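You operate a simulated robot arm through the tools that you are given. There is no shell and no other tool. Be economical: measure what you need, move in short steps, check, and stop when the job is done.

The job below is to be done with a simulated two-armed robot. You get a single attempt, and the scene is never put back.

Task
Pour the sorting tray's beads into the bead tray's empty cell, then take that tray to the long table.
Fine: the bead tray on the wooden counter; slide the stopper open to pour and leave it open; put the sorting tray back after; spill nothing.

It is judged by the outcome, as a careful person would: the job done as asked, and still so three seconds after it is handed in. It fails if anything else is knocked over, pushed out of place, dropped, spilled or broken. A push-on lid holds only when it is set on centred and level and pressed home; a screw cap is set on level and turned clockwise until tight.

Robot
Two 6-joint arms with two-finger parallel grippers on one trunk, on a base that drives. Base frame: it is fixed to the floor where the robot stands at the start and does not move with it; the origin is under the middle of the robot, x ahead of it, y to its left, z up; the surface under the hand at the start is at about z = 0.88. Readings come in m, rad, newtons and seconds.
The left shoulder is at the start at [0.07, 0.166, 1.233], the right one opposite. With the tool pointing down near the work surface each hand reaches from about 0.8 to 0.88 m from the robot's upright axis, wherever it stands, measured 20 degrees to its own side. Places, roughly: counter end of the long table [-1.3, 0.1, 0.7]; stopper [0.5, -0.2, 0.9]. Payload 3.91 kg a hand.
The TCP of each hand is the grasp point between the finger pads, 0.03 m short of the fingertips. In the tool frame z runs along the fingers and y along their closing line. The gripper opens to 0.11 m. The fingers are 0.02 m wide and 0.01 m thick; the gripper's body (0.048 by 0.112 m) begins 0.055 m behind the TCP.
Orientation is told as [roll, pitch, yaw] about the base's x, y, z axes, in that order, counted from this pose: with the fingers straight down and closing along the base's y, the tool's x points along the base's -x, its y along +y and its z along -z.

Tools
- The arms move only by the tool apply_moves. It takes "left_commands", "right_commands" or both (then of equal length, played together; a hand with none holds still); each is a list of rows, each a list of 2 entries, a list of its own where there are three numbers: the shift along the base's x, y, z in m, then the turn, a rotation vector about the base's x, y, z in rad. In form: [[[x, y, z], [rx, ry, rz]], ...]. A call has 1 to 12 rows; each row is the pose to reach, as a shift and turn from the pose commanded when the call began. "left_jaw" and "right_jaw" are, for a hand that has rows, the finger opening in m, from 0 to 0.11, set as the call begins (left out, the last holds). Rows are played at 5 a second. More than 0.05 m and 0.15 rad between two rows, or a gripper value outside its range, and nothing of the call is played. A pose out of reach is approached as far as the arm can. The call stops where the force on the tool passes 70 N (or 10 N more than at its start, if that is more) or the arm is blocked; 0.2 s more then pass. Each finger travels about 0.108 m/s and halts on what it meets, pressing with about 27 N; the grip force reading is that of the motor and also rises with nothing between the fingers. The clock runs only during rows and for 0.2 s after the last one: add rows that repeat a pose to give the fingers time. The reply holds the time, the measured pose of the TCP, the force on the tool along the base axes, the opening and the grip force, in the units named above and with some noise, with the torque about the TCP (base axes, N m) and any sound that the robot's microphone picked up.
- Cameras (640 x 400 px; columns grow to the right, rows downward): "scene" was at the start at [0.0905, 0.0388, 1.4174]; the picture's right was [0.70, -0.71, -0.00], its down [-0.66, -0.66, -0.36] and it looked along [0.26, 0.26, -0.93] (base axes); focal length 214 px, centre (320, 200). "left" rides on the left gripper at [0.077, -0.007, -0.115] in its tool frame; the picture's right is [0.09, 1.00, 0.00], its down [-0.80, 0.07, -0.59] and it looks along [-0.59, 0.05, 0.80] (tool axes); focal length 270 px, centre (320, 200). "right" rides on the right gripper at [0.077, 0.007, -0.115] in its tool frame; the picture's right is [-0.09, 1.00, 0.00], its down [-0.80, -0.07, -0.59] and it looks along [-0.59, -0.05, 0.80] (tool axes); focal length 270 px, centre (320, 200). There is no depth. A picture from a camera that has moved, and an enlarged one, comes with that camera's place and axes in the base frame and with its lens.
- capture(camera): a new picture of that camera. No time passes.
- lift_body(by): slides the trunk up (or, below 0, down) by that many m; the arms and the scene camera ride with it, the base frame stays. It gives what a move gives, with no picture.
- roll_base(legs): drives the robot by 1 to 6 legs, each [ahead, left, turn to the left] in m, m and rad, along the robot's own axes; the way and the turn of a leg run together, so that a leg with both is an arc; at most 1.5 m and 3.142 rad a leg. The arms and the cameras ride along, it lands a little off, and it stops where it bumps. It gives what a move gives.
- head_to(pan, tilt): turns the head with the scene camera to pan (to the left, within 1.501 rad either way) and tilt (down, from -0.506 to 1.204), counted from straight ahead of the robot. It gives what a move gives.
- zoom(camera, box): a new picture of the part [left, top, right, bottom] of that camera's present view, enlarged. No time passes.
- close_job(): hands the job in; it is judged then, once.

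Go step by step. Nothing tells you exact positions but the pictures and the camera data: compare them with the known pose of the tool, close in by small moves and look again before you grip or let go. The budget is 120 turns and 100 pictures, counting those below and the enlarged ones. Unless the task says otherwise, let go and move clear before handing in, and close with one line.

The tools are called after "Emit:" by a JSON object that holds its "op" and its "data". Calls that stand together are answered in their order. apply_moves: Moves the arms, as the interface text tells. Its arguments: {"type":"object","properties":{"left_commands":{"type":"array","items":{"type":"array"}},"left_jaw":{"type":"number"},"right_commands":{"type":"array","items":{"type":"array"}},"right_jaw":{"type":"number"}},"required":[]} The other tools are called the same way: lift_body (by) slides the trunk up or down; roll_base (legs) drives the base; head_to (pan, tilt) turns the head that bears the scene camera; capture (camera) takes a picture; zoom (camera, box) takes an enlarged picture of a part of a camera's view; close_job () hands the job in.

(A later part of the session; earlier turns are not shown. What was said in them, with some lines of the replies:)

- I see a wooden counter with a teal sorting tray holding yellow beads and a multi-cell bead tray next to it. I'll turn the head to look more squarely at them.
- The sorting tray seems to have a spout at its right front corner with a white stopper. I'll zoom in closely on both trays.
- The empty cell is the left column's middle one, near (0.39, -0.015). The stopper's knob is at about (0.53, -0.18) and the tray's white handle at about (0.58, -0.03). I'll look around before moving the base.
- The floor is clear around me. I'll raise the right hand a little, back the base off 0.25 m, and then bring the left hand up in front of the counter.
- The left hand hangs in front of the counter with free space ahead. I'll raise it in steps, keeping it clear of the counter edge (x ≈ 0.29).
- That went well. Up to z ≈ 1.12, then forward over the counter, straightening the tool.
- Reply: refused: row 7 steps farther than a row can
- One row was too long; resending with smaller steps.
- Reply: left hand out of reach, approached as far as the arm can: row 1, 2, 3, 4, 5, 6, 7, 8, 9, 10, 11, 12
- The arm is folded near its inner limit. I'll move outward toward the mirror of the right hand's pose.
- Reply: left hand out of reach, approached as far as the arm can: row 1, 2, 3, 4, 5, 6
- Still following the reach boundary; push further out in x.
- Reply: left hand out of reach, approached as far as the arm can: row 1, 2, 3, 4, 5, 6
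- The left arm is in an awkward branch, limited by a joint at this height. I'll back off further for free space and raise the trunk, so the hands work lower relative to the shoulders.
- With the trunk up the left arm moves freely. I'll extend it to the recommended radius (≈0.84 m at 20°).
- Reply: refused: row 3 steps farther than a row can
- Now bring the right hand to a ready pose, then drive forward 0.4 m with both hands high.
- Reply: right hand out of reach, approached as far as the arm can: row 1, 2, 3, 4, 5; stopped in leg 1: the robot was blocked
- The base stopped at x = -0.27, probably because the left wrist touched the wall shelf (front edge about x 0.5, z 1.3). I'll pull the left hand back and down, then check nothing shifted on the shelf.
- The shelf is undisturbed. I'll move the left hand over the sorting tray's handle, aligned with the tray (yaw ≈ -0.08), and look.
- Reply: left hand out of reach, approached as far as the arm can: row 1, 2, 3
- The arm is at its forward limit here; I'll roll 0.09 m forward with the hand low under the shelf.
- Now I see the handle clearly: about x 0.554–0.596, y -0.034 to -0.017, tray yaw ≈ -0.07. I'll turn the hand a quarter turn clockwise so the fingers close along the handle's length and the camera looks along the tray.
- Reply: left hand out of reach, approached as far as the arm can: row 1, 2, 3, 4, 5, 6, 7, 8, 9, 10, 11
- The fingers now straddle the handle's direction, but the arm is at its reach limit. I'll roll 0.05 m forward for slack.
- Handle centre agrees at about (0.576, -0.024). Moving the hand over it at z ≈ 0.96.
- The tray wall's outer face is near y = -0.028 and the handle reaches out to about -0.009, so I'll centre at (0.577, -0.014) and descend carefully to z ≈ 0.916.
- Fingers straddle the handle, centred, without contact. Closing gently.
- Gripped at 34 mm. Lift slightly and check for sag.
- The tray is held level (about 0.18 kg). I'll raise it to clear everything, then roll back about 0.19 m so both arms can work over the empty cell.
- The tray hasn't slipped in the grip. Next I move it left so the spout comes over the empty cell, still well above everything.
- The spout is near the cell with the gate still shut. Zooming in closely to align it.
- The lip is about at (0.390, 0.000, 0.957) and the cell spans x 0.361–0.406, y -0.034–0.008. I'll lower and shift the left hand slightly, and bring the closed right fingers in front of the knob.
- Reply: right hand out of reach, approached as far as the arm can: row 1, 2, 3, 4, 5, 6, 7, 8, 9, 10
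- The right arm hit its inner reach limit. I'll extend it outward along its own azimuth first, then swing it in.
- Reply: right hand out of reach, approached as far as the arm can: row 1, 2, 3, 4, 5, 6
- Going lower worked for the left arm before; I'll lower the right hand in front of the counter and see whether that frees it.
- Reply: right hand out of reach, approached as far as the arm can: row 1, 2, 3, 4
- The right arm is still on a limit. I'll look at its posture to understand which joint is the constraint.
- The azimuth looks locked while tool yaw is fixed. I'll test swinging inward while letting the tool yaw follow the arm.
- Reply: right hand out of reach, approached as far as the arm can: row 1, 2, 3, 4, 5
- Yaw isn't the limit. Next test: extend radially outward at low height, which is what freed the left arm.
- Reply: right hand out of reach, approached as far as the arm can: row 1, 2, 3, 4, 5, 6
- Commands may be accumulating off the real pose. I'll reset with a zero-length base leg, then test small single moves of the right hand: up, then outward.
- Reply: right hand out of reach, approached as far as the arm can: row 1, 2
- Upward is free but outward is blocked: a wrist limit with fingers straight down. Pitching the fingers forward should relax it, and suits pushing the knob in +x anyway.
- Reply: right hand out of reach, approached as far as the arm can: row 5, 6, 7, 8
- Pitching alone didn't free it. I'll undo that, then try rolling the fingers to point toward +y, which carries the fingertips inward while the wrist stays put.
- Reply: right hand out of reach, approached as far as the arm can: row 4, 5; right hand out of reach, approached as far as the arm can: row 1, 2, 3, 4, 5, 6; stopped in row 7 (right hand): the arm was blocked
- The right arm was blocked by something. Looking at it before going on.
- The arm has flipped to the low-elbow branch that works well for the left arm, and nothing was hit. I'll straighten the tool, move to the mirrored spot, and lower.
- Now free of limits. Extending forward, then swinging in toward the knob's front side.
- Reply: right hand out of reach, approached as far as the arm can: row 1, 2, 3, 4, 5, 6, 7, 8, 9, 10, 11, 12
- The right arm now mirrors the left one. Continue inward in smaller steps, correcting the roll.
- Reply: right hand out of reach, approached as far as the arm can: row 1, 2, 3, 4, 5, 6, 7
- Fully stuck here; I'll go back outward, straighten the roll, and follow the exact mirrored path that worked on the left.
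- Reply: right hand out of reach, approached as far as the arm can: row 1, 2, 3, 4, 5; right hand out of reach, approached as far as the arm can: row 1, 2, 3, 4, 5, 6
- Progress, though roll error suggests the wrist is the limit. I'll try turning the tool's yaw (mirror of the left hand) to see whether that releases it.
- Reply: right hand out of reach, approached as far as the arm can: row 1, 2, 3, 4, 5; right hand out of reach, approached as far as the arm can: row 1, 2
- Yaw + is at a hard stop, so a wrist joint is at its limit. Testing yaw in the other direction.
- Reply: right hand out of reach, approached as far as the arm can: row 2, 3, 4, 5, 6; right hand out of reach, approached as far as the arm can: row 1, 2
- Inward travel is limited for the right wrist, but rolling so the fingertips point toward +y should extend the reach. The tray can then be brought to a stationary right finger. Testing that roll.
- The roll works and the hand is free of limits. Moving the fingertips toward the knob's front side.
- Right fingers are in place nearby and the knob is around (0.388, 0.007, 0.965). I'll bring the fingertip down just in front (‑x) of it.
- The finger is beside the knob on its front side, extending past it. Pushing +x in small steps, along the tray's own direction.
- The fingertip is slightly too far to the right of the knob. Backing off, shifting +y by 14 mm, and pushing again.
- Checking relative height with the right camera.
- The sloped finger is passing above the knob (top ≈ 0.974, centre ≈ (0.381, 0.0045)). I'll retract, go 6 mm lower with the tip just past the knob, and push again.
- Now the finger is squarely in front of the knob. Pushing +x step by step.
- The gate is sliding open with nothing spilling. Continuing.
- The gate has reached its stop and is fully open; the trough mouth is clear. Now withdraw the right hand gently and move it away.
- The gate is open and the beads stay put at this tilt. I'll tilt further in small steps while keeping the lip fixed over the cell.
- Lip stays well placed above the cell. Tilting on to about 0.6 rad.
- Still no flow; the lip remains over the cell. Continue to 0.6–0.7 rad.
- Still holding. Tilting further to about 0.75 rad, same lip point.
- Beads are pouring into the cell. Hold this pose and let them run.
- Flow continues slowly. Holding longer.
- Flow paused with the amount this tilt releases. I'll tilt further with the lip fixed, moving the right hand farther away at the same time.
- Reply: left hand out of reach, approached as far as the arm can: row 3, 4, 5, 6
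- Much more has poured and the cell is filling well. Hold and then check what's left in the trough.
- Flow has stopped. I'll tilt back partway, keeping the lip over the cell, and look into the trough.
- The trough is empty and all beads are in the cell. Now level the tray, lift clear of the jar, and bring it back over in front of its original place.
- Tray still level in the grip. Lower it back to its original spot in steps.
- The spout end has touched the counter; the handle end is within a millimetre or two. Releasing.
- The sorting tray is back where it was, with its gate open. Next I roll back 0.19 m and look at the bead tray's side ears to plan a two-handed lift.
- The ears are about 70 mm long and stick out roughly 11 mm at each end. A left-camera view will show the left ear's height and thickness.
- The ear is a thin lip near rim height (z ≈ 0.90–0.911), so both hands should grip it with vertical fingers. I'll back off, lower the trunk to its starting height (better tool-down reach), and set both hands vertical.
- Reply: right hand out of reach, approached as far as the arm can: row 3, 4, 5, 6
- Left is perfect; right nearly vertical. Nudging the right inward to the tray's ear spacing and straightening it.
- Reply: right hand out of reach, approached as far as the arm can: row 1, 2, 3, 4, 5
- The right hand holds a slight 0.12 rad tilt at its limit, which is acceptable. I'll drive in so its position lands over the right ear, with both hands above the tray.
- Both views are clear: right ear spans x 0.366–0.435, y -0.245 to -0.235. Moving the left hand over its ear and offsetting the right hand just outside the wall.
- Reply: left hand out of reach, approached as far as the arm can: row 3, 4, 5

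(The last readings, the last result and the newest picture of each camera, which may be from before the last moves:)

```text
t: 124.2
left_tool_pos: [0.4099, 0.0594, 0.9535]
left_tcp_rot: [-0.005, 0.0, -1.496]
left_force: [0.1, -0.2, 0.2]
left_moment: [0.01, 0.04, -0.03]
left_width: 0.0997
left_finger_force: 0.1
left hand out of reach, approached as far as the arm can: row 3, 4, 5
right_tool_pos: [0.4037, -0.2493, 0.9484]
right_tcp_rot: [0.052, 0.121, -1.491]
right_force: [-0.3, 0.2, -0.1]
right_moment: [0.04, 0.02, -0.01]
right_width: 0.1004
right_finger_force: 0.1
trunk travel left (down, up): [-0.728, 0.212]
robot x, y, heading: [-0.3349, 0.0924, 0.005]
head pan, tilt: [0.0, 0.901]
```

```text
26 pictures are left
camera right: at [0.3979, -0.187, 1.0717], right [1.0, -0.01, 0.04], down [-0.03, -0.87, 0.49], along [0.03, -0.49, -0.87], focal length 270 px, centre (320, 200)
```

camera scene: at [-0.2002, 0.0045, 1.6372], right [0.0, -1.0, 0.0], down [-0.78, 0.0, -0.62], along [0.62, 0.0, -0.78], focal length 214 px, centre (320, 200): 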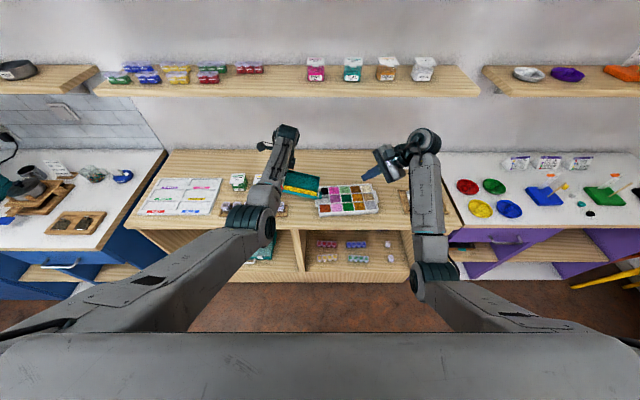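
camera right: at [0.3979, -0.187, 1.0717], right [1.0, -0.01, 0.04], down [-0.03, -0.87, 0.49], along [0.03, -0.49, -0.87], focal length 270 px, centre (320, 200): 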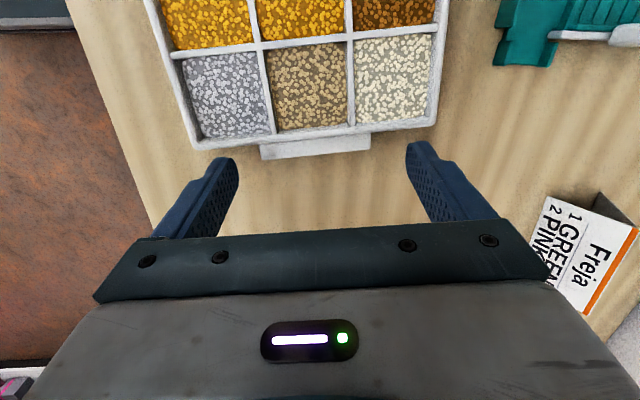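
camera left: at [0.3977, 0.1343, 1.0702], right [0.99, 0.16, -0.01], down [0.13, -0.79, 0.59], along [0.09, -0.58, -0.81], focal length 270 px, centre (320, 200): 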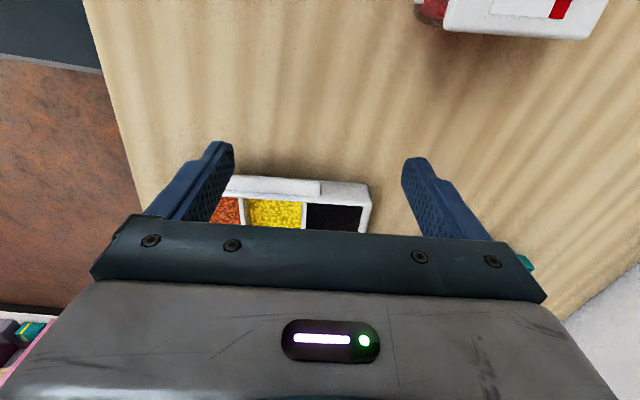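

The left hand meets its inward limit with the trunk low. A compromise: raise the trunk 0.1 m and shift the base 0.045 m right, then place both hands again.

Emit:
{"op": "lift_body", "data": {"by": 0.1}}

Emit:
{"op": "roll_base", "data": {"legs": [[0, -0.045, 0]]}}

Emit:
{"op": "apply_moves", "data": {"left_commands": [[[-0.01, -0.0, -0.02], [0, 0, 0]], [[-0.02, 0.005, -0.04], [0, 0, 0]], [[-0.029, 0.0125, -0.06], [0, 0, 0]], [[-0.029, 0.0125, -0.09], [0, 0, 0]]], "right_commands": [[[0, 0.012, -0.02], [0, 0, 0]], [[0, 0.024, -0.04], [0, 0, 0]], [[0, 0.036, -0.06], [0, 0, 0]], [[0, 0.045, -0.08], [0, 0, 0]]]}}

```text
t: 125.5
left_tool_pos: [0.4097, 0.0594, 1.0548]
left_tcp_rot: [-0.006, 0.002, -1.496]
left_force: [0.3, -0.7, 0.2]
left_moment: [0.02, 0.01, -0.02]
left_width: 0.1002
left_finger_force: 0.1
right_tool_pos: [0.4023, -0.25, 1.0494]
right_tcp_rot: [0.053, 0.119, -1.492]
right_force: [-0.1, 0.2, -0.6]
right_moment: [0.01, -0.01, -0.02]
right_width: 0.0999
right_finger_force: 0.1
trunk travel left (down, up): [-0.828, 0.112]
robot x, y, heading: [-0.3341, 0.0904, 0.001]
head pan, tilt: [0.0, 0.901]
```

```text
t: 126.4
left_tool_pos: [0.4087, 0.0217, 1.0553]
left_tcp_rot: [-0.005, -0.003, -1.496]
left_force: [0.1, -0.2, 0.1]
left_moment: [-0.03, 0.01, 0.01]
left_width: 0.0999
left_finger_force: 0.0
right_tool_pos: [0.4022, -0.2879, 1.0513]
right_tcp_rot: [0.054, 0.115, -1.49]
right_force: [-0.1, 0.7, 0.4]
right_moment: [-0.07, 0.01, -0.02]
right_width: 0.0998
right_finger_force: 0.1
trunk travel left (down, up): [-0.828, 0.112]
robot x, y, heading: [-0.3315, 0.0446, 0.007]
head pan, tilt: [0.0, 0.901]
```

```text
t: 127.4
left_tool_pos: [0.3844, 0.0259, 0.965]
left_tcp_rot: [-0.007, 0.004, -1.495]
left_force: [-0.2, 0.4, 0.3]
left_moment: [0.0, 0.02, -0.02]
left_width: 0.1
left_finger_force: 0.1
right_tool_pos: [0.3941, -0.2613, 0.9687]
right_tcp_rot: [0.059, 0.144, -1.488]
right_force: [0.1, -0.2, 0.1]
right_moment: [0.02, 0.05, -0.02]
right_width: 0.1
right_finger_force: 0.0
right hand out of reach, approached as far as the arm can: row 2, 3, 4
trunk travel left (down, up): [-0.828, 0.112]
robot x, y, heading: [-0.3337, 0.0424, 0.007]
head pan, tilt: [0.0, 0.901]
```

Left is right over its ear. The right needs 12 mm more inward, so I'll give it a bit more tilt to allow that, and lower toward the ear.

Emit:
{"op": "apply_moves", "data": {"right_commands": [[[0.003, 0.006, -0.005], [0.06, 0, 0]], [[0.0065, 0.0125, -0.01], [0.1, 0, 0]], [[0.0065, 0.0125, -0.02], [0.1, 0, 0]]]}}

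Emit:
{"op": "capture", "data": {"camera": "right"}}

Emit:
{"op": "capture", "data": {"camera": "left"}}

```text
t: 128.2
left_tool_pos: [0.3836, 0.0255, 0.9644]
left_tcp_rot: [-0.004, 0.002, -1.494]
left_force: [0.6, -0.3, -0.4]
left_moment: [0.0, 0.0, -0.01]
left_width: 0.1001
left_finger_force: 0.0
right_tool_pos: [0.3998, -0.2494, 0.9514]
right_tcp_rot: [0.063, 0.221, -1.489]
right_force: [-0.8, 0.1, 0.3]
right_moment: [0.0, 0.03, 0.0]
right_width: 0.0999
right_finger_force: 0.1
trunk travel left (down, up): [-0.828, 0.112]
robot x, y, heading: [-0.3352, 0.0421, 0.003]
head pan, tilt: [0.0, 0.901]
```

```text
25 pictures are left
camera right: at [0.3953, -0.1992, 1.0804], right [1.0, -0.02, 0.04], down [-0.03, -0.92, 0.4], along [0.03, -0.4, -0.92], focal length 270 px, centre (320, 200)
```

right: 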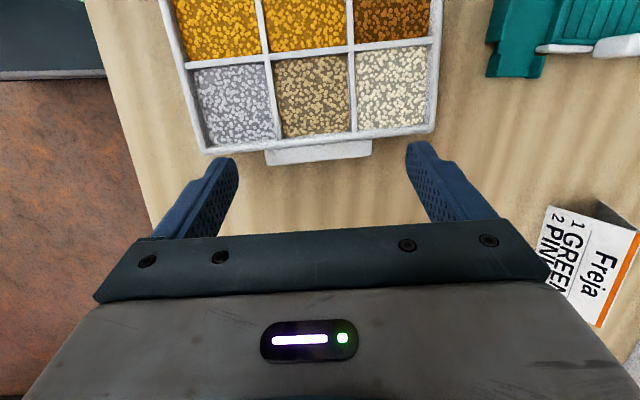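

```text
24 pictures are left
camera left: at [0.3711, 0.1022, 1.0805], right [0.99, 0.16, 0.0], down [0.13, -0.79, 0.59], along [0.09, -0.58, -0.81], focal length 270 px, centre (320, 200)
```

left: 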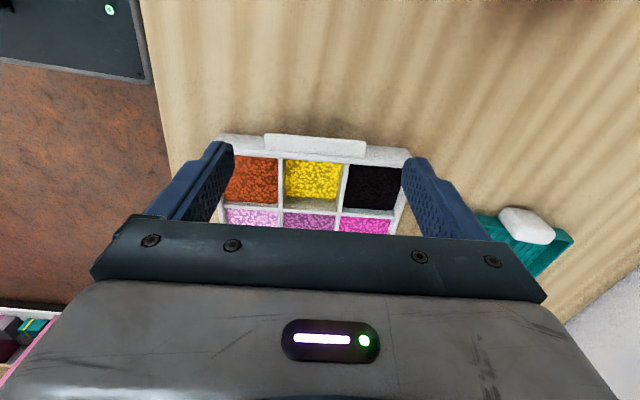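

Ears located: left ear centre (0.380, y 0.016–0.028), right ear (0.4005, y -0.2465 to -0.238). Lowering both hands around them.

Emit:
{"op": "apply_moves", "data": {"left_commands": [[[-0.0035, 0.002, -0.01], [0, 0, 0]], [[-0.0035, 0.002, -0.025], [0, 0, 0]], [[-0.0035, 0.002, -0.038], [0, 0, 0]], [[-0.0035, 0.002, -0.0455], [0, 0, 0]]], "right_commands": [[[0.0005, -0.0062, 0], [0, 0, 0]], [[0.0005, -0.0062, -0.01], [0, 0, 0]], [[0.0005, -0.0062, -0.02], [0, 0, 0]], [[0.0005, -0.0062, -0.0265], [0, 0, 0]]]}}

Emit:
{"op": "zoom", "data": {"camera": "right", "box": [200, 100, 440, 250]}}

Emit:
{"op": "zoom", "data": {"camera": "left", "box": [200, 100, 440, 250]}}

```text
t: 129.2
left_tool_pos: [0.378, 0.0286, 0.9195]
left_tcp_rot: [-0.006, 0.005, -1.496]
left_force: [0.3, -0.5, -0.1]
left_moment: [-0.04, 0.0, 0.01]
left_width: 0.1001
left_finger_force: 0.0
right_tool_pos: [0.399, -0.2558, 0.9244]
right_tcp_rot: [0.062, 0.221, -1.488]
right_force: [-0.2, -0.1, -0.1]
right_moment: [0.0, -0.04, 0.03]
right_width: 0.1
right_finger_force: 0.0
trunk travel left (down, up): [-0.828, 0.112]
robot x, y, heading: [-0.3327, 0.0454, 0.004]
head pan, tilt: [0.0, 0.901]
```

```text
2.67 times, centred on (320, 175) of right
camera zoom: at [0.3956, -0.2052, 1.0533], right [1.0, -0.02, 0.04], down [-0.03, -0.92, 0.4], along [0.03, -0.4, -0.92], focal length 721 px, centre (320, 267)
```

zoom: 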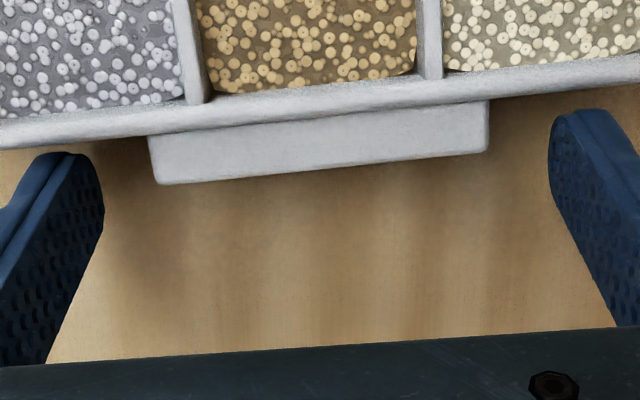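

```text
2.67 times, centred on (320, 175) of left
camera zoom: at [0.3657, 0.1044, 1.0347], right [0.99, 0.16, -0.01], down [0.14, -0.79, 0.59], along [0.09, -0.58, -0.81], focal length 721 px, centre (320, 267)
```

zoom: 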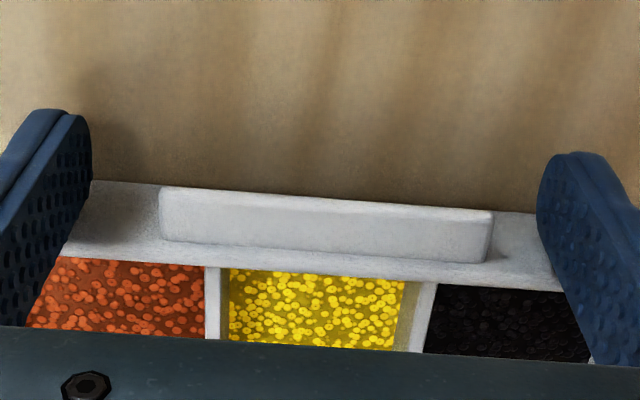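

Both hands straddle the ears well. Lower the right by 5 mm, then close both together.

Emit:
{"op": "apply_moves", "data": {"left_commands": [[[0.001, 0, -0.001], [0, 0, 0]], [[0.001, 0, -0.001], [0, 0, 0]]], "right_commands": [[[0, -0.0005, -0.003], [0, 0, 0]], [[0, -0.0005, -0.005], [0, 0, 0]]]}}

Emit:
{"op": "apply_moves", "data": {"left_commands": [[[0, 0, 0], [0, 0, 0]], [[0, 0, 0], [0, 0, 0]], [[0, 0, 0], [0, 0, 0]], [[0, 0, 0], [0, 0, 0]]], "right_commands": [[[0, 0, 0], [0, 0, 0]], [[0, 0, 0], [0, 0, 0]], [[0, 0, 0], [0, 0, 0]], [[0, 0, 0], [0, 0, 0]]], "left_jaw": 0.05, "right_jaw": 0.05}}

Emit:
{"op": "zoom", "data": {"camera": "right", "box": [200, 100, 440, 250]}}

Emit:
{"op": "zoom", "data": {"camera": "left", "box": [200, 100, 440, 250]}}

```text
t: 129.8
left_tool_pos: [0.3792, 0.0275, 0.9182]
left_tcp_rot: [-0.006, 0.004, -1.495]
left_force: [0.2, 0.2, 0.3]
left_moment: [0.03, 0.01, -0.04]
left_width: 0.1003
left_finger_force: 0.0
right_tool_pos: [0.4001, -0.2558, 0.9195]
right_tcp_rot: [0.063, 0.219, -1.489]
right_force: [-0.5, 0.5, -0.2]
right_moment: [-0.03, 0.03, -0.01]
right_width: 0.1002
right_finger_force: 0.1
trunk travel left (down, up): [-0.828, 0.112]
robot x, y, heading: [-0.3345, 0.0452, 0.004]
head pan, tilt: [0.0, 0.901]
```

```text
t: 130.8
left_tool_pos: [0.3791, 0.0277, 0.9196]
left_tcp_rot: [-0.005, 0.004, -1.493]
left_force: [0.7, 0.6, 1.5]
left_moment: [-0.12, -0.26, 0.08]
left_width: 0.072
left_finger_force: 27.1
right_tool_pos: [0.3996, -0.2563, 0.9216]
right_tcp_rot: [0.062, 0.22, -1.488]
right_force: [1.1, 0.0, 1.0]
right_moment: [0.02, -0.09, 0.02]
right_width: 0.0719
right_finger_force: 27.0
trunk travel left (down, up): [-0.828, 0.112]
robot x, y, heading: [-0.3292, 0.0433, 0.006]
head pan, tilt: [0.0, 0.901]
```

```text
2.67 times, centred on (320, 175) of right
camera zoom: at [0.3955, -0.2063, 1.0497], right [1.0, -0.02, 0.04], down [-0.03, -0.92, 0.4], along [0.03, -0.4, -0.92], focal length 721 px, centre (320, 267)
```

zoom: 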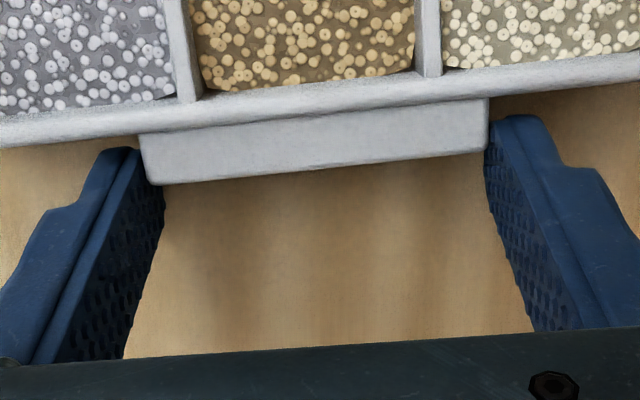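

```text
2.67 times, centred on (320, 175) of left
camera zoom: at [0.3669, 0.1041, 1.0346], right [0.99, 0.16, 0.0], down [0.13, -0.79, 0.59], along [0.09, -0.58, -0.81], focal length 721 px, centre (320, 267)
```

zoom: 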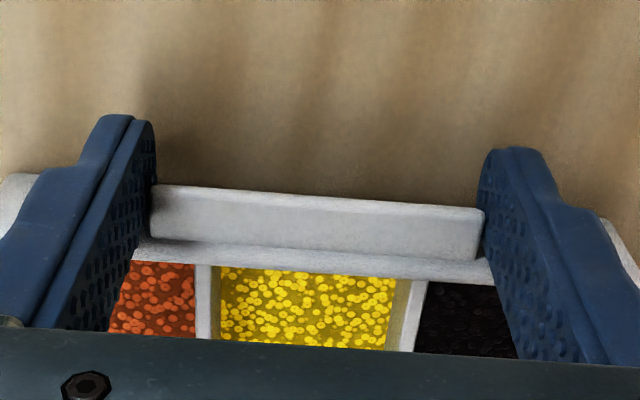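

Both ears are gripped at 72 mm. Lifting together very gently.

Emit:
{"op": "apply_moves", "data": {"left_commands": [[[0, 0, 0.004], [0, 0, 0]], [[0, 0, 0.008], [0, 0, 0]], [[0, 0, 0.014], [0, 0, 0]], [[0, 0, 0.02], [0, 0, 0]], [[0, 0, 0.02], [0, 0, 0]]], "right_commands": [[[0, 0, 0.004], [0, 0, 0]], [[0, 0, 0.008], [0, 0, 0]], [[0, 0, 0.014], [0, 0, 0]], [[0, 0, 0.02], [0, 0, 0]], [[0, 0, 0.02], [0, 0, 0]]]}}

Emit:
{"op": "zoom", "data": {"camera": "scene", "box": [260, 130, 420, 230]}}

```text
t: 132.0
left_tool_pos: [0.3787, 0.0285, 0.9384]
left_tcp_rot: [-0.005, 0.003, -1.495]
left_force: [5.8, -3.5, -2.7]
left_moment: [-0.5, -0.22, 0.57]
left_width: 0.0721
left_finger_force: 26.5
right_tool_pos: [0.4014, -0.2559, 0.9411]
right_tcp_rot: [0.062, 0.223, -1.489]
right_force: [-5.7, 4.3, -5.4]
right_moment: [0.12, 0.23, 0.71]
right_width: 0.0717
right_finger_force: 26.6
trunk travel left (down, up): [-0.828, 0.112]
robot x, y, heading: [-0.3312, 0.0418, 0.004]
head pan, tilt: [0.0, 0.901]
```

```text
4.00 times, centred on (340, 180) of scene
camera zoom: at [-0.2048, 0.0436, 1.5371], right [0.0, -1.0, 0.0], down [-0.78, 0.0, -0.62], along [0.62, 0.0, -0.78], focal length 858 px, centre (240, 280)
```

zoom: 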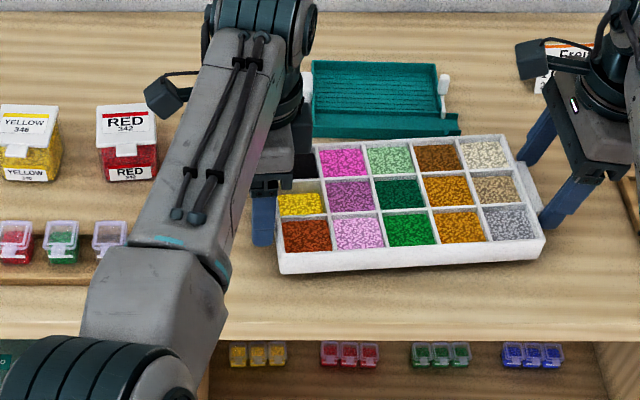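

The tray is up and level (about 0.8 kg shared). I'll raise further with the trunk, keeping the arms rigid, then back away from the counter.

Emit:
{"op": "lift_body", "data": {"by": 0.08}}

Emit:
{"op": "roll_base", "data": {"legs": [[-0.2, 0, 0], [-0.2, 0, 0]]}}

Emit:
{"op": "head_to", "data": {"pan": 1.5, "tilt": 0.6}}

Emit:
{"op": "capture", "data": {"camera": "scene"}}

```text
t: 133.2
left_tool_pos: [0.3789, 0.0289, 1.0182]
left_tcp_rot: [-0.006, 0.004, -1.495]
left_force: [4.9, -6.7, -1.9]
left_moment: [-0.53, -0.34, 0.53]
left_width: 0.0719
left_finger_force: 27.2
right_tool_pos: [0.4018, -0.2571, 1.0185]
right_tcp_rot: [0.062, 0.223, -1.49]
right_force: [-3.3, 6.9, -6.2]
right_moment: [-0.26, 0.28, 0.43]
right_width: 0.0716
right_finger_force: 26.9
trunk travel left (down, up): [-0.908, 0.032]
robot x, y, heading: [-0.3285, 0.0407, 0.007]
head pan, tilt: [0.0, 0.901]
```

```text
t: 136.0
left_tool_pos: [-0.0128, 0.0265, 1.015]
left_tcp_rot: [-0.01, 0.002, -1.495]
left_force: [2.1, -9.8, -2.9]
left_moment: [-0.45, -0.15, 0.08]
left_width: 0.0716
left_finger_force: 27.3
right_tool_pos: [0.0093, -0.2588, 1.0164]
right_tcp_rot: [0.057, 0.222, -1.49]
right_force: [-1.4, 9.6, -7.0]
right_moment: [-0.05, 0.19, 0.11]
right_width: 0.0719
right_finger_force: 27.1
trunk travel left (down, up): [-0.908, 0.032]
robot x, y, heading: [-0.7242, 0.0389, 0.005]
head pan, tilt: [0.0, 0.901]
```

```text
t: 137.6
left_tool_pos: [-0.017, 0.027, 1.0178]
left_tcp_rot: [-0.006, 0.003, -1.493]
left_force: [-0.7, 0.9, -4.4]
left_moment: [0.04, -0.17, -0.03]
left_width: 0.0718
left_finger_force: 27.1
right_tool_pos: [0.006, -0.2589, 1.0195]
right_tcp_rot: [0.061, 0.222, -1.487]
right_force: [1.2, 0.5, -4.1]
right_moment: [-0.07, 0.19, 0.08]
right_width: 0.0717
right_finger_force: 27.0
trunk travel left (down, up): [-0.908, 0.032]
robot x, y, heading: [-0.727, 0.0427, 0.003]
head pan, tilt: [1.499, 0.6]
```

```text
18 pictures are left
camera scene: at [-0.67, 0.1292, 1.642], right [1.0, -0.07, 0.0], down [-0.04, -0.56, -0.83], along [0.05, 0.82, -0.56], focal length 214 px, centre (320, 200)
```

scene: 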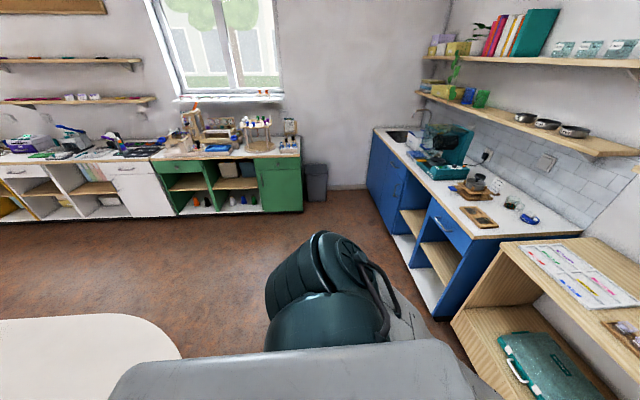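

The long white table's near end is behind me at about x = -1.2. I'll move slightly forward for clearance and turn left 90° with the tray, then look at the table.

Emit:
{"op": "roll_base", "data": {"legs": [[0.08, 0, 0], [0, 0, 0.8], [0, 0, 0.77]]}}

Emit:
{"op": "head_to", "data": {"pan": 1.2, "tilt": 0.6}}

Emit:
{"op": "capture", "data": {"camera": "scene"}}

```text
t: 142.8
left_tool_pos: [-0.6325, 0.753, 1.0176]
left_tcp_rot: [-0.008, 0.003, 0.076]
left_force: [0.5, 1.5, -3.4]
left_moment: [0.03, 0.09, 0.15]
left_width: 0.0719
left_finger_force: 26.9
right_tool_pos: [-0.3483, 0.7763, 1.019]
right_tcp_rot: [0.062, 0.221, 0.082]
right_force: [0.1, -1.4, -3.9]
right_moment: [-0.04, -0.04, 0.14]
right_width: 0.0716
right_finger_force: 26.9
trunk travel left (down, up): [-0.908, 0.032]
robot x, y, heading: [-0.6505, 0.0413, 1.573]
head pan, tilt: [1.499, 0.6]
```

```text
t: 143.6
left_tool_pos: [-0.6326, 0.7539, 1.0173]
left_tcp_rot: [-0.007, 0.004, 0.076]
left_force: [-0.8, -1.1, -4.3]
left_moment: [0.18, -0.08, -0.09]
left_width: 0.0719
left_finger_force: 27.3
right_tool_pos: [-0.3486, 0.7781, 1.019]
right_tcp_rot: [0.061, 0.221, 0.082]
right_force: [1.2, 0.8, -4.4]
right_moment: [-0.11, -0.09, -0.05]
right_width: 0.072
right_finger_force: 27.4
trunk travel left (down, up): [-0.908, 0.032]
robot x, y, heading: [-0.648, 0.0395, 1.575]
head pan, tilt: [1.201, 0.6]
```

```text
17 pictures are left
camera scene: at [-0.7304, 0.1254, 1.6419], right [0.36, 0.93, 0.0], down [0.53, -0.2, -0.82], along [-0.77, 0.29, -0.57], focal length 214 px, centre (320, 200)
```

scene: 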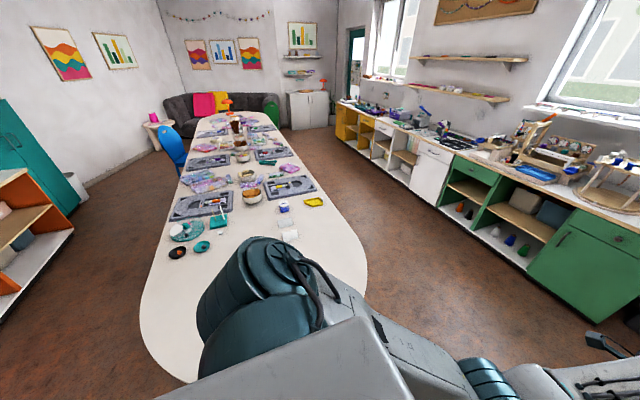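

The near end of the long table is empty: free from about x -1.15 to -1.6. Turning another 90° will bring the tray right over it at about (-1.385, 0.19).

Emit:
{"op": "roll_base", "data": {"legs": [[0, 0, 0.8], [0, 0, 0.77]]}}

Emit:
{"op": "head_to", "data": {"pan": -0.1, "tilt": 0.9}}

Emit:
{"op": "capture", "data": {"camera": "scene"}}

```text
t: 148.0
left_tool_pos: [-1.359, 0.082, 1.0172]
left_tcp_rot: [-0.005, 0.004, 1.615]
left_force: [-1.6, -0.5, -4.3]
left_moment: [-0.08, 0.05, 0.19]
left_width: 0.0718
left_finger_force: 27.4
right_tool_pos: [-1.3724, 0.368, 1.019]
right_tcp_rot: [0.062, 0.221, 1.62]
right_force: [1.6, -0.2, -4.3]
right_moment: [0.04, -0.07, 0.15]
right_width: 0.0718
right_finger_force: 27.1
trunk travel left (down, up): [-0.908, 0.032]
robot x, y, heading: [-0.651, 0.0427, 3.113]
head pan, tilt: [1.201, 0.6]
```

```text
t: 149.5
left_tool_pos: [-1.3605, 0.0802, 1.0171]
left_tcp_rot: [-0.007, 0.005, 1.615]
left_force: [-1.0, -0.6, -4.0]
left_moment: [-0.02, 0.2, -0.01]
left_width: 0.0717
left_finger_force: 27.1
right_tool_pos: [-1.373, 0.3673, 1.0202]
right_tcp_rot: [0.062, 0.221, 1.621]
right_force: [0.8, 0.9, -3.4]
right_moment: [0.02, -0.19, 0.11]
right_width: 0.072
right_finger_force: 26.8
trunk travel left (down, up): [-0.908, 0.032]
robot x, y, heading: [-0.6474, 0.043, 3.114]
head pan, tilt: [-0.099, 0.901]
```

```text
16 pictures are left
camera scene: at [-0.7749, 0.0529, 1.6171], right [0.13, 0.99, 0.0], down [0.78, -0.1, -0.62], along [-0.62, 0.08, -0.78], focal length 214 px, centre (320, 200)
```

scene: 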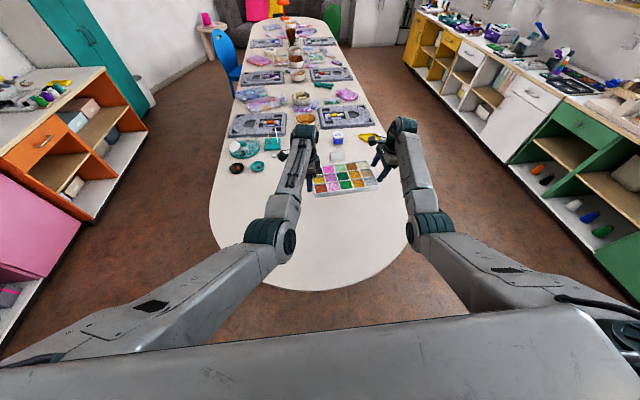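

The tray hovers over the empty near end of the table, facing it squarely. Lowering the trunk 0.22 m, then checking.

Emit:
{"op": "lift_body", "data": {"by": -0.22}}

Emit:
{"op": "capture", "data": {"camera": "scene"}}

Emit:
{"op": "capture", "data": {"camera": "left"}}

```text
t: 151.8
left_tool_pos: [-1.3593, 0.0815, 0.7967]
left_tcp_rot: [-0.007, 0.004, 1.615]
left_force: [-1.3, 0.3, -5.1]
left_moment: [-0.14, 0.07, 0.18]
left_width: 0.0718
left_finger_force: 27.1
right_tool_pos: [-1.3719, 0.3666, 0.8007]
right_tcp_rot: [0.06, 0.222, 1.62]
right_force: [1.9, -0.7, -3.4]
right_moment: [0.01, -0.11, 0.08]
right_width: 0.0719
right_finger_force: 27.1
trunk travel left (down, up): [-0.688, 0.252]
robot x, y, heading: [-0.6477, 0.0438, 3.116]
head pan, tilt: [-0.099, 0.901]
```

```text
15 pictures are left
camera scene: at [-0.7743, 0.053, 1.3971], right [0.13, 0.99, 0.0], down [0.78, -0.1, -0.62], along [-0.62, 0.08, -0.78], focal length 214 px, centre (320, 200)
```

scene: 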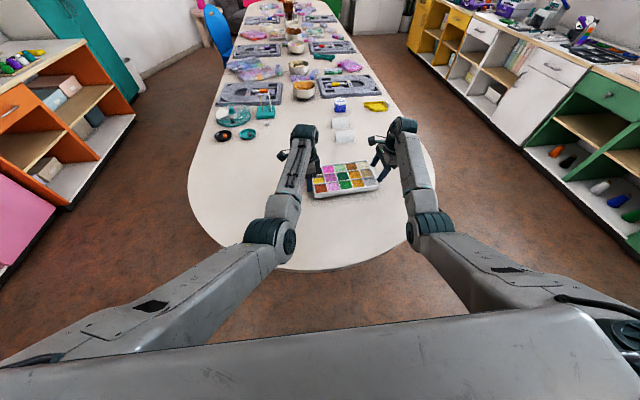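

```text
14 pictures are left
camera left: at [-1.3495, 0.0047, 0.913], right [-0.99, -0.13, -0.01], down [-0.11, 0.8, 0.59], along [-0.07, 0.59, -0.81], focal length 270 px, centre (320, 200)
```

left: 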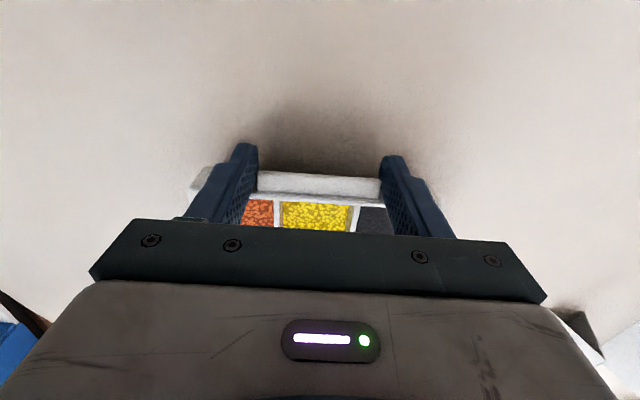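

Clear landing spot. Lower another 0.03 m by trunk, then with small synchronized steps until contact.

Emit:
{"op": "lift_body", "data": {"by": -0.03}}

Emit:
{"op": "apply_moves", "data": {"left_commands": [[[0, 0, -0.004], [0, 0, 0]], [[0, 0, -0.008], [0, 0, 0]], [[0, 0, -0.012], [0, 0, 0]]], "right_commands": [[[0, 0, -0.004], [0, 0, 0]], [[0, 0, -0.008], [0, 0, 0]], [[0, 0, -0.012], [0, 0, 0]]]}}

```text
t: 152.6
left_tool_pos: [-1.3571, 0.0812, 0.7753]
left_tcp_rot: [0.006, 0.001, 1.615]
left_force: [-9.5, 2.4, 23.3]
left_moment: [0.2, 0.23, 0.23]
left_width: 0.0719
left_finger_force: 26.9
right_tool_pos: [-1.3697, 0.3652, 0.7776]
right_tcp_rot: [0.073, 0.218, 1.622]
right_force: [-6.4, 3.5, 22.5]
right_moment: [-0.23, 0.07, 0.04]
right_width: 0.0717
right_finger_force: 27.3
trunk travel left (down, up): [-0.658, 0.282]
robot x, y, heading: [-0.6476, 0.0454, 3.114]
head pan, tilt: [-0.099, 0.901]
```

```text
t: 153.4
left_tool_pos: [-1.3555, 0.0803, 0.7711]
left_tcp_rot: [0.015, -0.002, 1.611]
left_force: [-7.0, -4.3, 53.7]
left_moment: [-0.53, -2.12, -0.82]
left_width: 0.0715
left_finger_force: 26.9
right_tool_pos: [-1.369, 0.3644, 0.774]
right_tcp_rot: [0.085, 0.215, 1.624]
right_force: [-19.2, 12.5, 49.7]
right_moment: [0.09, -2.3, -0.46]
right_width: 0.0716
right_finger_force: 27.1
trunk travel left (down, up): [-0.658, 0.282]
robot x, y, heading: [-0.6504, 0.0405, 3.114]
head pan, tilt: [-0.099, 0.901]
```

The table was higher than assumed; the tray is down and I'm pressing. Easing both hands up at once to relieve the force.

Emit:
{"op": "apply_moves", "data": {"left_commands": [[[0, 0, 0.008], [0, 0, 0]], [[0, 0, 0.015], [0, 0, 0]], [[0, 0, 0.02], [0, 0, 0]], [[0, 0, 0.02], [0, 0, 0]]], "right_commands": [[[0, 0, 0.008], [0, 0, 0]], [[0, 0, 0.015], [0, 0, 0]], [[0, 0, 0.02], [0, 0, 0]], [[0, 0, 0.02], [0, 0, 0]]]}}

Emit:
{"op": "zoom", "data": {"camera": "scene", "box": [280, 130, 408, 210]}}

```text
t: 154.4
left_tool_pos: [-1.3588, 0.0799, 0.7732]
left_tcp_rot: [-0.012, 0.006, 1.615]
left_force: [0.8, -4.7, -8.8]
left_moment: [-0.75, -0.15, -0.14]
left_width: 0.0721
left_finger_force: 27.0
right_tool_pos: [-1.372, 0.3648, 0.7757]
right_tcp_rot: [0.057, 0.221, 1.619]
right_force: [-1.0, 3.9, 1.0]
right_moment: [-0.75, 0.05, -0.13]
right_width: 0.0717
right_finger_force: 26.9
trunk travel left (down, up): [-0.658, 0.282]
robot x, y, heading: [-0.6451, 0.0413, 3.114]
head pan, tilt: [-0.099, 0.901]
```

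```text
5.00 times, centred on (344, 170) of scene
camera zoom: at [-0.7749, 0.0528, 1.3663], right [0.13, 0.99, 0.0], down [0.78, -0.1, -0.62], along [-0.61, 0.08, -0.79], focal length 1072 px, centre (200, 350)
```

zoom: 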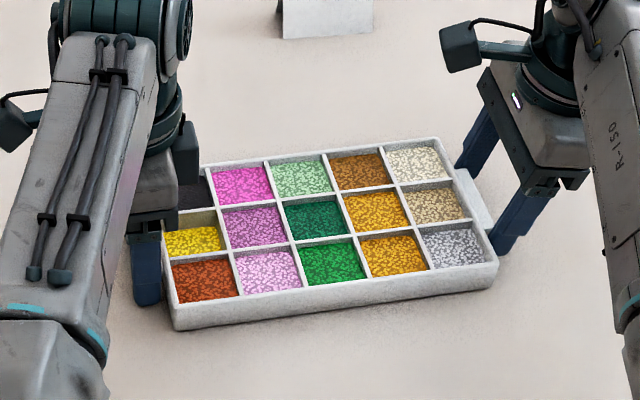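

Nothing spilled. Forces say the left side may be just barely held up, so lower 3 mm softly before letting go.

Emit:
{"op": "apply_moves", "data": {"left_commands": [[[0, 0, -0.0015], [0, 0, 0]], [[0, 0, -0.003], [0, 0, 0]], [[0, 0, -0.003], [0, 0, 0]]], "right_commands": [[[0, 0, -0.0015], [0, 0, 0]], [[0, 0, -0.002], [0, 0, 0]], [[0, 0, -0.002], [0, 0, 0]]]}}

```text
t: 155.2
left_tool_pos: [-1.3588, 0.0805, 0.7728]
left_tcp_rot: [-0.008, 0.003, 1.613]
left_force: [5.2, -2.1, -4.3]
left_moment: [-0.34, -0.24, -0.64]
left_width: 0.0718
left_finger_force: 27.1
right_tool_pos: [-1.3722, 0.3674, 0.7748]
right_tcp_rot: [0.062, 0.223, 1.62]
right_force: [-4.8, 1.4, -3.3]
right_moment: [0.19, 0.28, -0.67]
right_width: 0.0718
right_finger_force: 27.5
trunk travel left (down, up): [-0.658, 0.282]
robot x, y, heading: [-0.6478, 0.0431, 3.111]
head pan, tilt: [-0.099, 0.901]
```

Still carrying the full weight; lowering in 2 mm steps.

Emit:
{"op": "apply_moves", "data": {"left_commands": [[[0, 0, -0.001], [0, 0, 0]], [[0, 0, -0.002], [0, 0, 0]], [[0, 0, -0.002], [0, 0, 0]]], "right_commands": [[[0, 0, -0.001], [0, 0, 0]], [[0, 0, -0.002], [0, 0, 0]], [[0, 0, -0.002], [0, 0, 0]]]}}

Emit:
{"op": "apply_moves", "data": {"left_commands": [[[0, 0, -0.001], [0, 0, 0]], [[0, 0, -0.002], [0, 0, 0]], [[0, 0, -0.002], [0, 0, 0]]], "right_commands": [[[0, 0, -0.001], [0, 0, 0]], [[0, 0, -0.002], [0, 0, 0]], [[0, 0, -0.002], [0, 0, 0]]]}}

```text
t: 156.0
left_tool_pos: [-1.3586, 0.0822, 0.7711]
left_tcp_rot: [-0.005, 0.002, 1.615]
left_force: [-2.0, 4.7, -1.1]
left_moment: [0.45, -0.41, 0.12]
left_width: 0.0717
left_finger_force: 27.2
right_tool_pos: [-1.3731, 0.3653, 0.7746]
right_tcp_rot: [0.062, 0.221, 1.622]
right_force: [1.1, -2.6, -0.7]
right_moment: [0.5, 0.04, 0.42]
right_width: 0.0716
right_finger_force: 27.2
trunk travel left (down, up): [-0.658, 0.282]
robot x, y, heading: [-0.6521, 0.0394, 3.117]
head pan, tilt: [-0.099, 0.901]
```

```text
t: 156.8
left_tool_pos: [-1.3575, 0.0818, 0.771]
left_tcp_rot: [-0.004, 0.005, 1.614]
left_force: [-3.2, 0.1, 7.9]
left_moment: [0.39, -0.44, -0.22]
left_width: 0.0717
left_finger_force: 27.1
right_tool_pos: [-1.3717, 0.3656, 0.7728]
right_tcp_rot: [0.065, 0.221, 1.618]
right_force: [-3.4, 3.1, 3.8]
right_moment: [-0.1, -0.85, 0.05]
right_width: 0.0718
right_finger_force: 26.5
trunk travel left (down, up): [-0.658, 0.282]
robot x, y, heading: [-0.6431, 0.0436, 3.12]
head pan, tilt: [-0.099, 0.901]
```

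Now the table carries the tray. Releasing both hands and lifting straight up along their finger axes.

Emit:
{"op": "apply_moves", "data": {"left_commands": [[[0, 0, 0], [0, 0, 0]], [[0, 0, 0], [0, 0, 0]], [[0, 0, 0], [0, 0, 0]]], "right_commands": [[[0, 0, 0], [0, 0, 0]], [[0, 0, 0], [0, 0, 0]], [[0, 0, 0], [0, 0, 0]]], "left_jaw": 0.1, "right_jaw": 0.1}}

Emit:
{"op": "apply_moves", "data": {"left_commands": [[[0, -0.002, 0.015], [0, 0, 0]], [[0, -0.004, 0.04], [0, 0, 0]], [[0, -0.01, 0.08], [0, 0, 0]], [[0, -0.02, 0.12], [0, 0, 0]]], "right_commands": [[[0, 0.004, 0.015], [0, 0, 0]], [[0, 0.01, 0.04], [0, 0, 0]], [[0, 0.02, 0.08], [0, 0, 0]], [[0, 0.03, 0.12], [0, 0, 0]]]}}

Emit:
{"op": "zoom", "data": {"camera": "scene", "box": [280, 130, 408, 210]}}

```text
t: 157.6
left_tool_pos: [-1.3572, 0.08, 0.771]
left_tcp_rot: [-0.004, 0.002, 1.613]
left_force: [0.4, -0.5, 1.0]
left_moment: [-0.01, 0.02, 0.0]
left_width: 0.0998
left_finger_force: 0.0
right_tool_pos: [-1.3712, 0.3655, 0.7754]
right_tcp_rot: [0.065, 0.22, 1.62]
right_force: [-0.5, 0.3, 9.9]
right_moment: [0.04, -0.56, 0.04]
right_width: 0.0994
right_finger_force: 0.0
trunk travel left (down, up): [-0.658, 0.282]
robot x, y, heading: [-0.6494, 0.0416, 3.116]
head pan, tilt: [-0.099, 0.901]
```

```text
t: 158.6
left_tool_pos: [-1.3581, 0.0622, 0.8919]
left_tcp_rot: [-0.006, 0.003, 1.615]
left_force: [1.0, 0.0, -0.6]
left_moment: [-0.05, 0.02, 0.0]
left_width: 0.0999
left_finger_force: 0.1
right_tool_pos: [-1.368, 0.3957, 0.8944]
right_tcp_rot: [0.068, 0.22, 1.62]
right_force: [-0.7, -0.5, -0.1]
right_moment: [0.0, 0.02, 0.05]
right_width: 0.0999
right_finger_force: 0.1
trunk travel left (down, up): [-0.658, 0.282]
robot x, y, heading: [-0.6506, 0.0442, 3.114]
head pan, tilt: [-0.099, 0.901]
```

```text
5.00 times, centred on (344, 170) of scene
camera zoom: at [-0.7716, 0.0523, 1.3672], right [0.13, 0.99, 0.0], down [0.78, -0.1, -0.62], along [-0.62, 0.08, -0.78], focal length 1072 px, centre (200, 350)
```

zoom: 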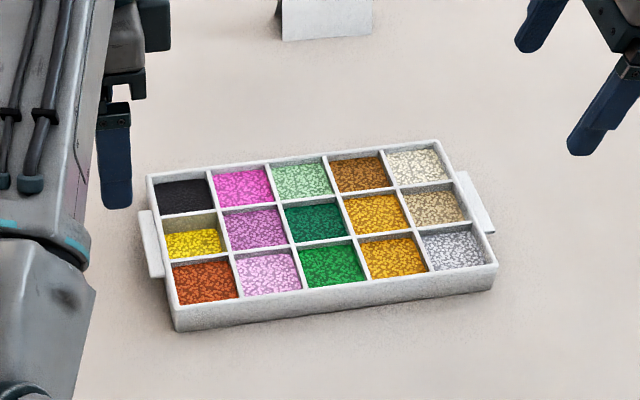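

The bead tray is sitting flat on the long table with every cell intact, and both hands are clear. I'll raise the trunk and back off a little, then hand in.

Emit:
{"op": "lift_body", "data": {"by": 0.12}}

Emit:
{"op": "roll_base", "data": {"legs": [[-0.2, 0, 0]]}}

Emit:
{"op": "capture", "data": {"camera": "scene"}}

```text
t: 160.1
left_tool_pos: [-1.3589, 0.0637, 1.0103]
left_tcp_rot: [-0.005, 0.003, 1.614]
left_force: [0.3, 0.7, 0.5]
left_moment: [0.03, 0.01, -0.01]
left_width: 0.0998
left_finger_force: 0.2
right_tool_pos: [-1.3705, 0.3952, 1.0124]
right_tcp_rot: [0.064, 0.222, 1.619]
right_force: [-0.1, -0.6, 0.2]
right_moment: [0.0, -0.04, -0.01]
right_width: 0.0998
right_finger_force: 0.0
trunk travel left (down, up): [-0.778, 0.162]
robot x, y, heading: [-0.6475, 0.0443, 3.11]
head pan, tilt: [-0.099, 0.901]
```

```text
t: 161.7
left_tool_pos: [-1.1575, 0.0557, 1.0084]
left_tcp_rot: [-0.007, 0.002, 1.618]
left_force: [0.4, -0.6, -0.1]
left_moment: [-0.02, -0.02, 0.0]
left_width: 0.1
left_finger_force: 0.0
right_tool_pos: [-1.1686, 0.3887, 1.0119]
right_tcp_rot: [0.062, 0.222, 1.621]
right_force: [0.4, -0.1, -0.8]
right_moment: [-0.02, -0.01, 0.03]
right_width: 0.1001
right_finger_force: 0.0
trunk travel left (down, up): [-0.778, 0.162]
robot x, y, heading: [-0.4444, 0.0362, 3.117]
head pan, tilt: [-0.099, 0.901]
```

```text
11 pictures are left
camera scene: at [-0.5725, 0.0473, 1.4869], right [0.12, 0.99, 0.0], down [0.78, -0.1, -0.62], along [-0.61, 0.08, -0.78], focal length 214 px, centre (320, 200)
```

scene: 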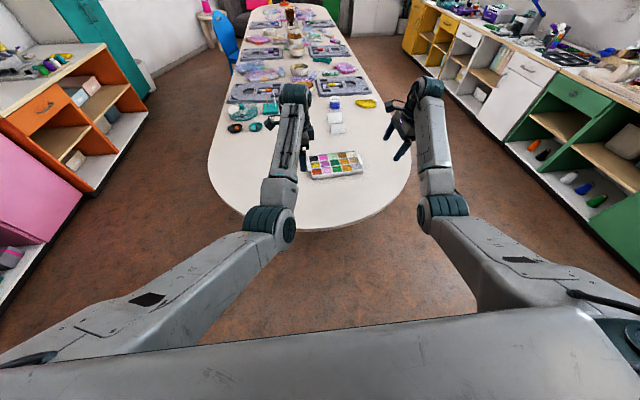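

The bead tray rests on the near end of the long table, the sorting tray is back on the counter with its stopper open, and both hands are clear. Handing in.

Emit:
{"op": "close_job", "data": {}}

```text
The job is handed in.
```

I poured the sorting tray's beads into the bead tray's empty cell with no spill that I could see. The bead tray now sits on the counter end of the long table, and the sorting tray is back in its place with the stopper left open.
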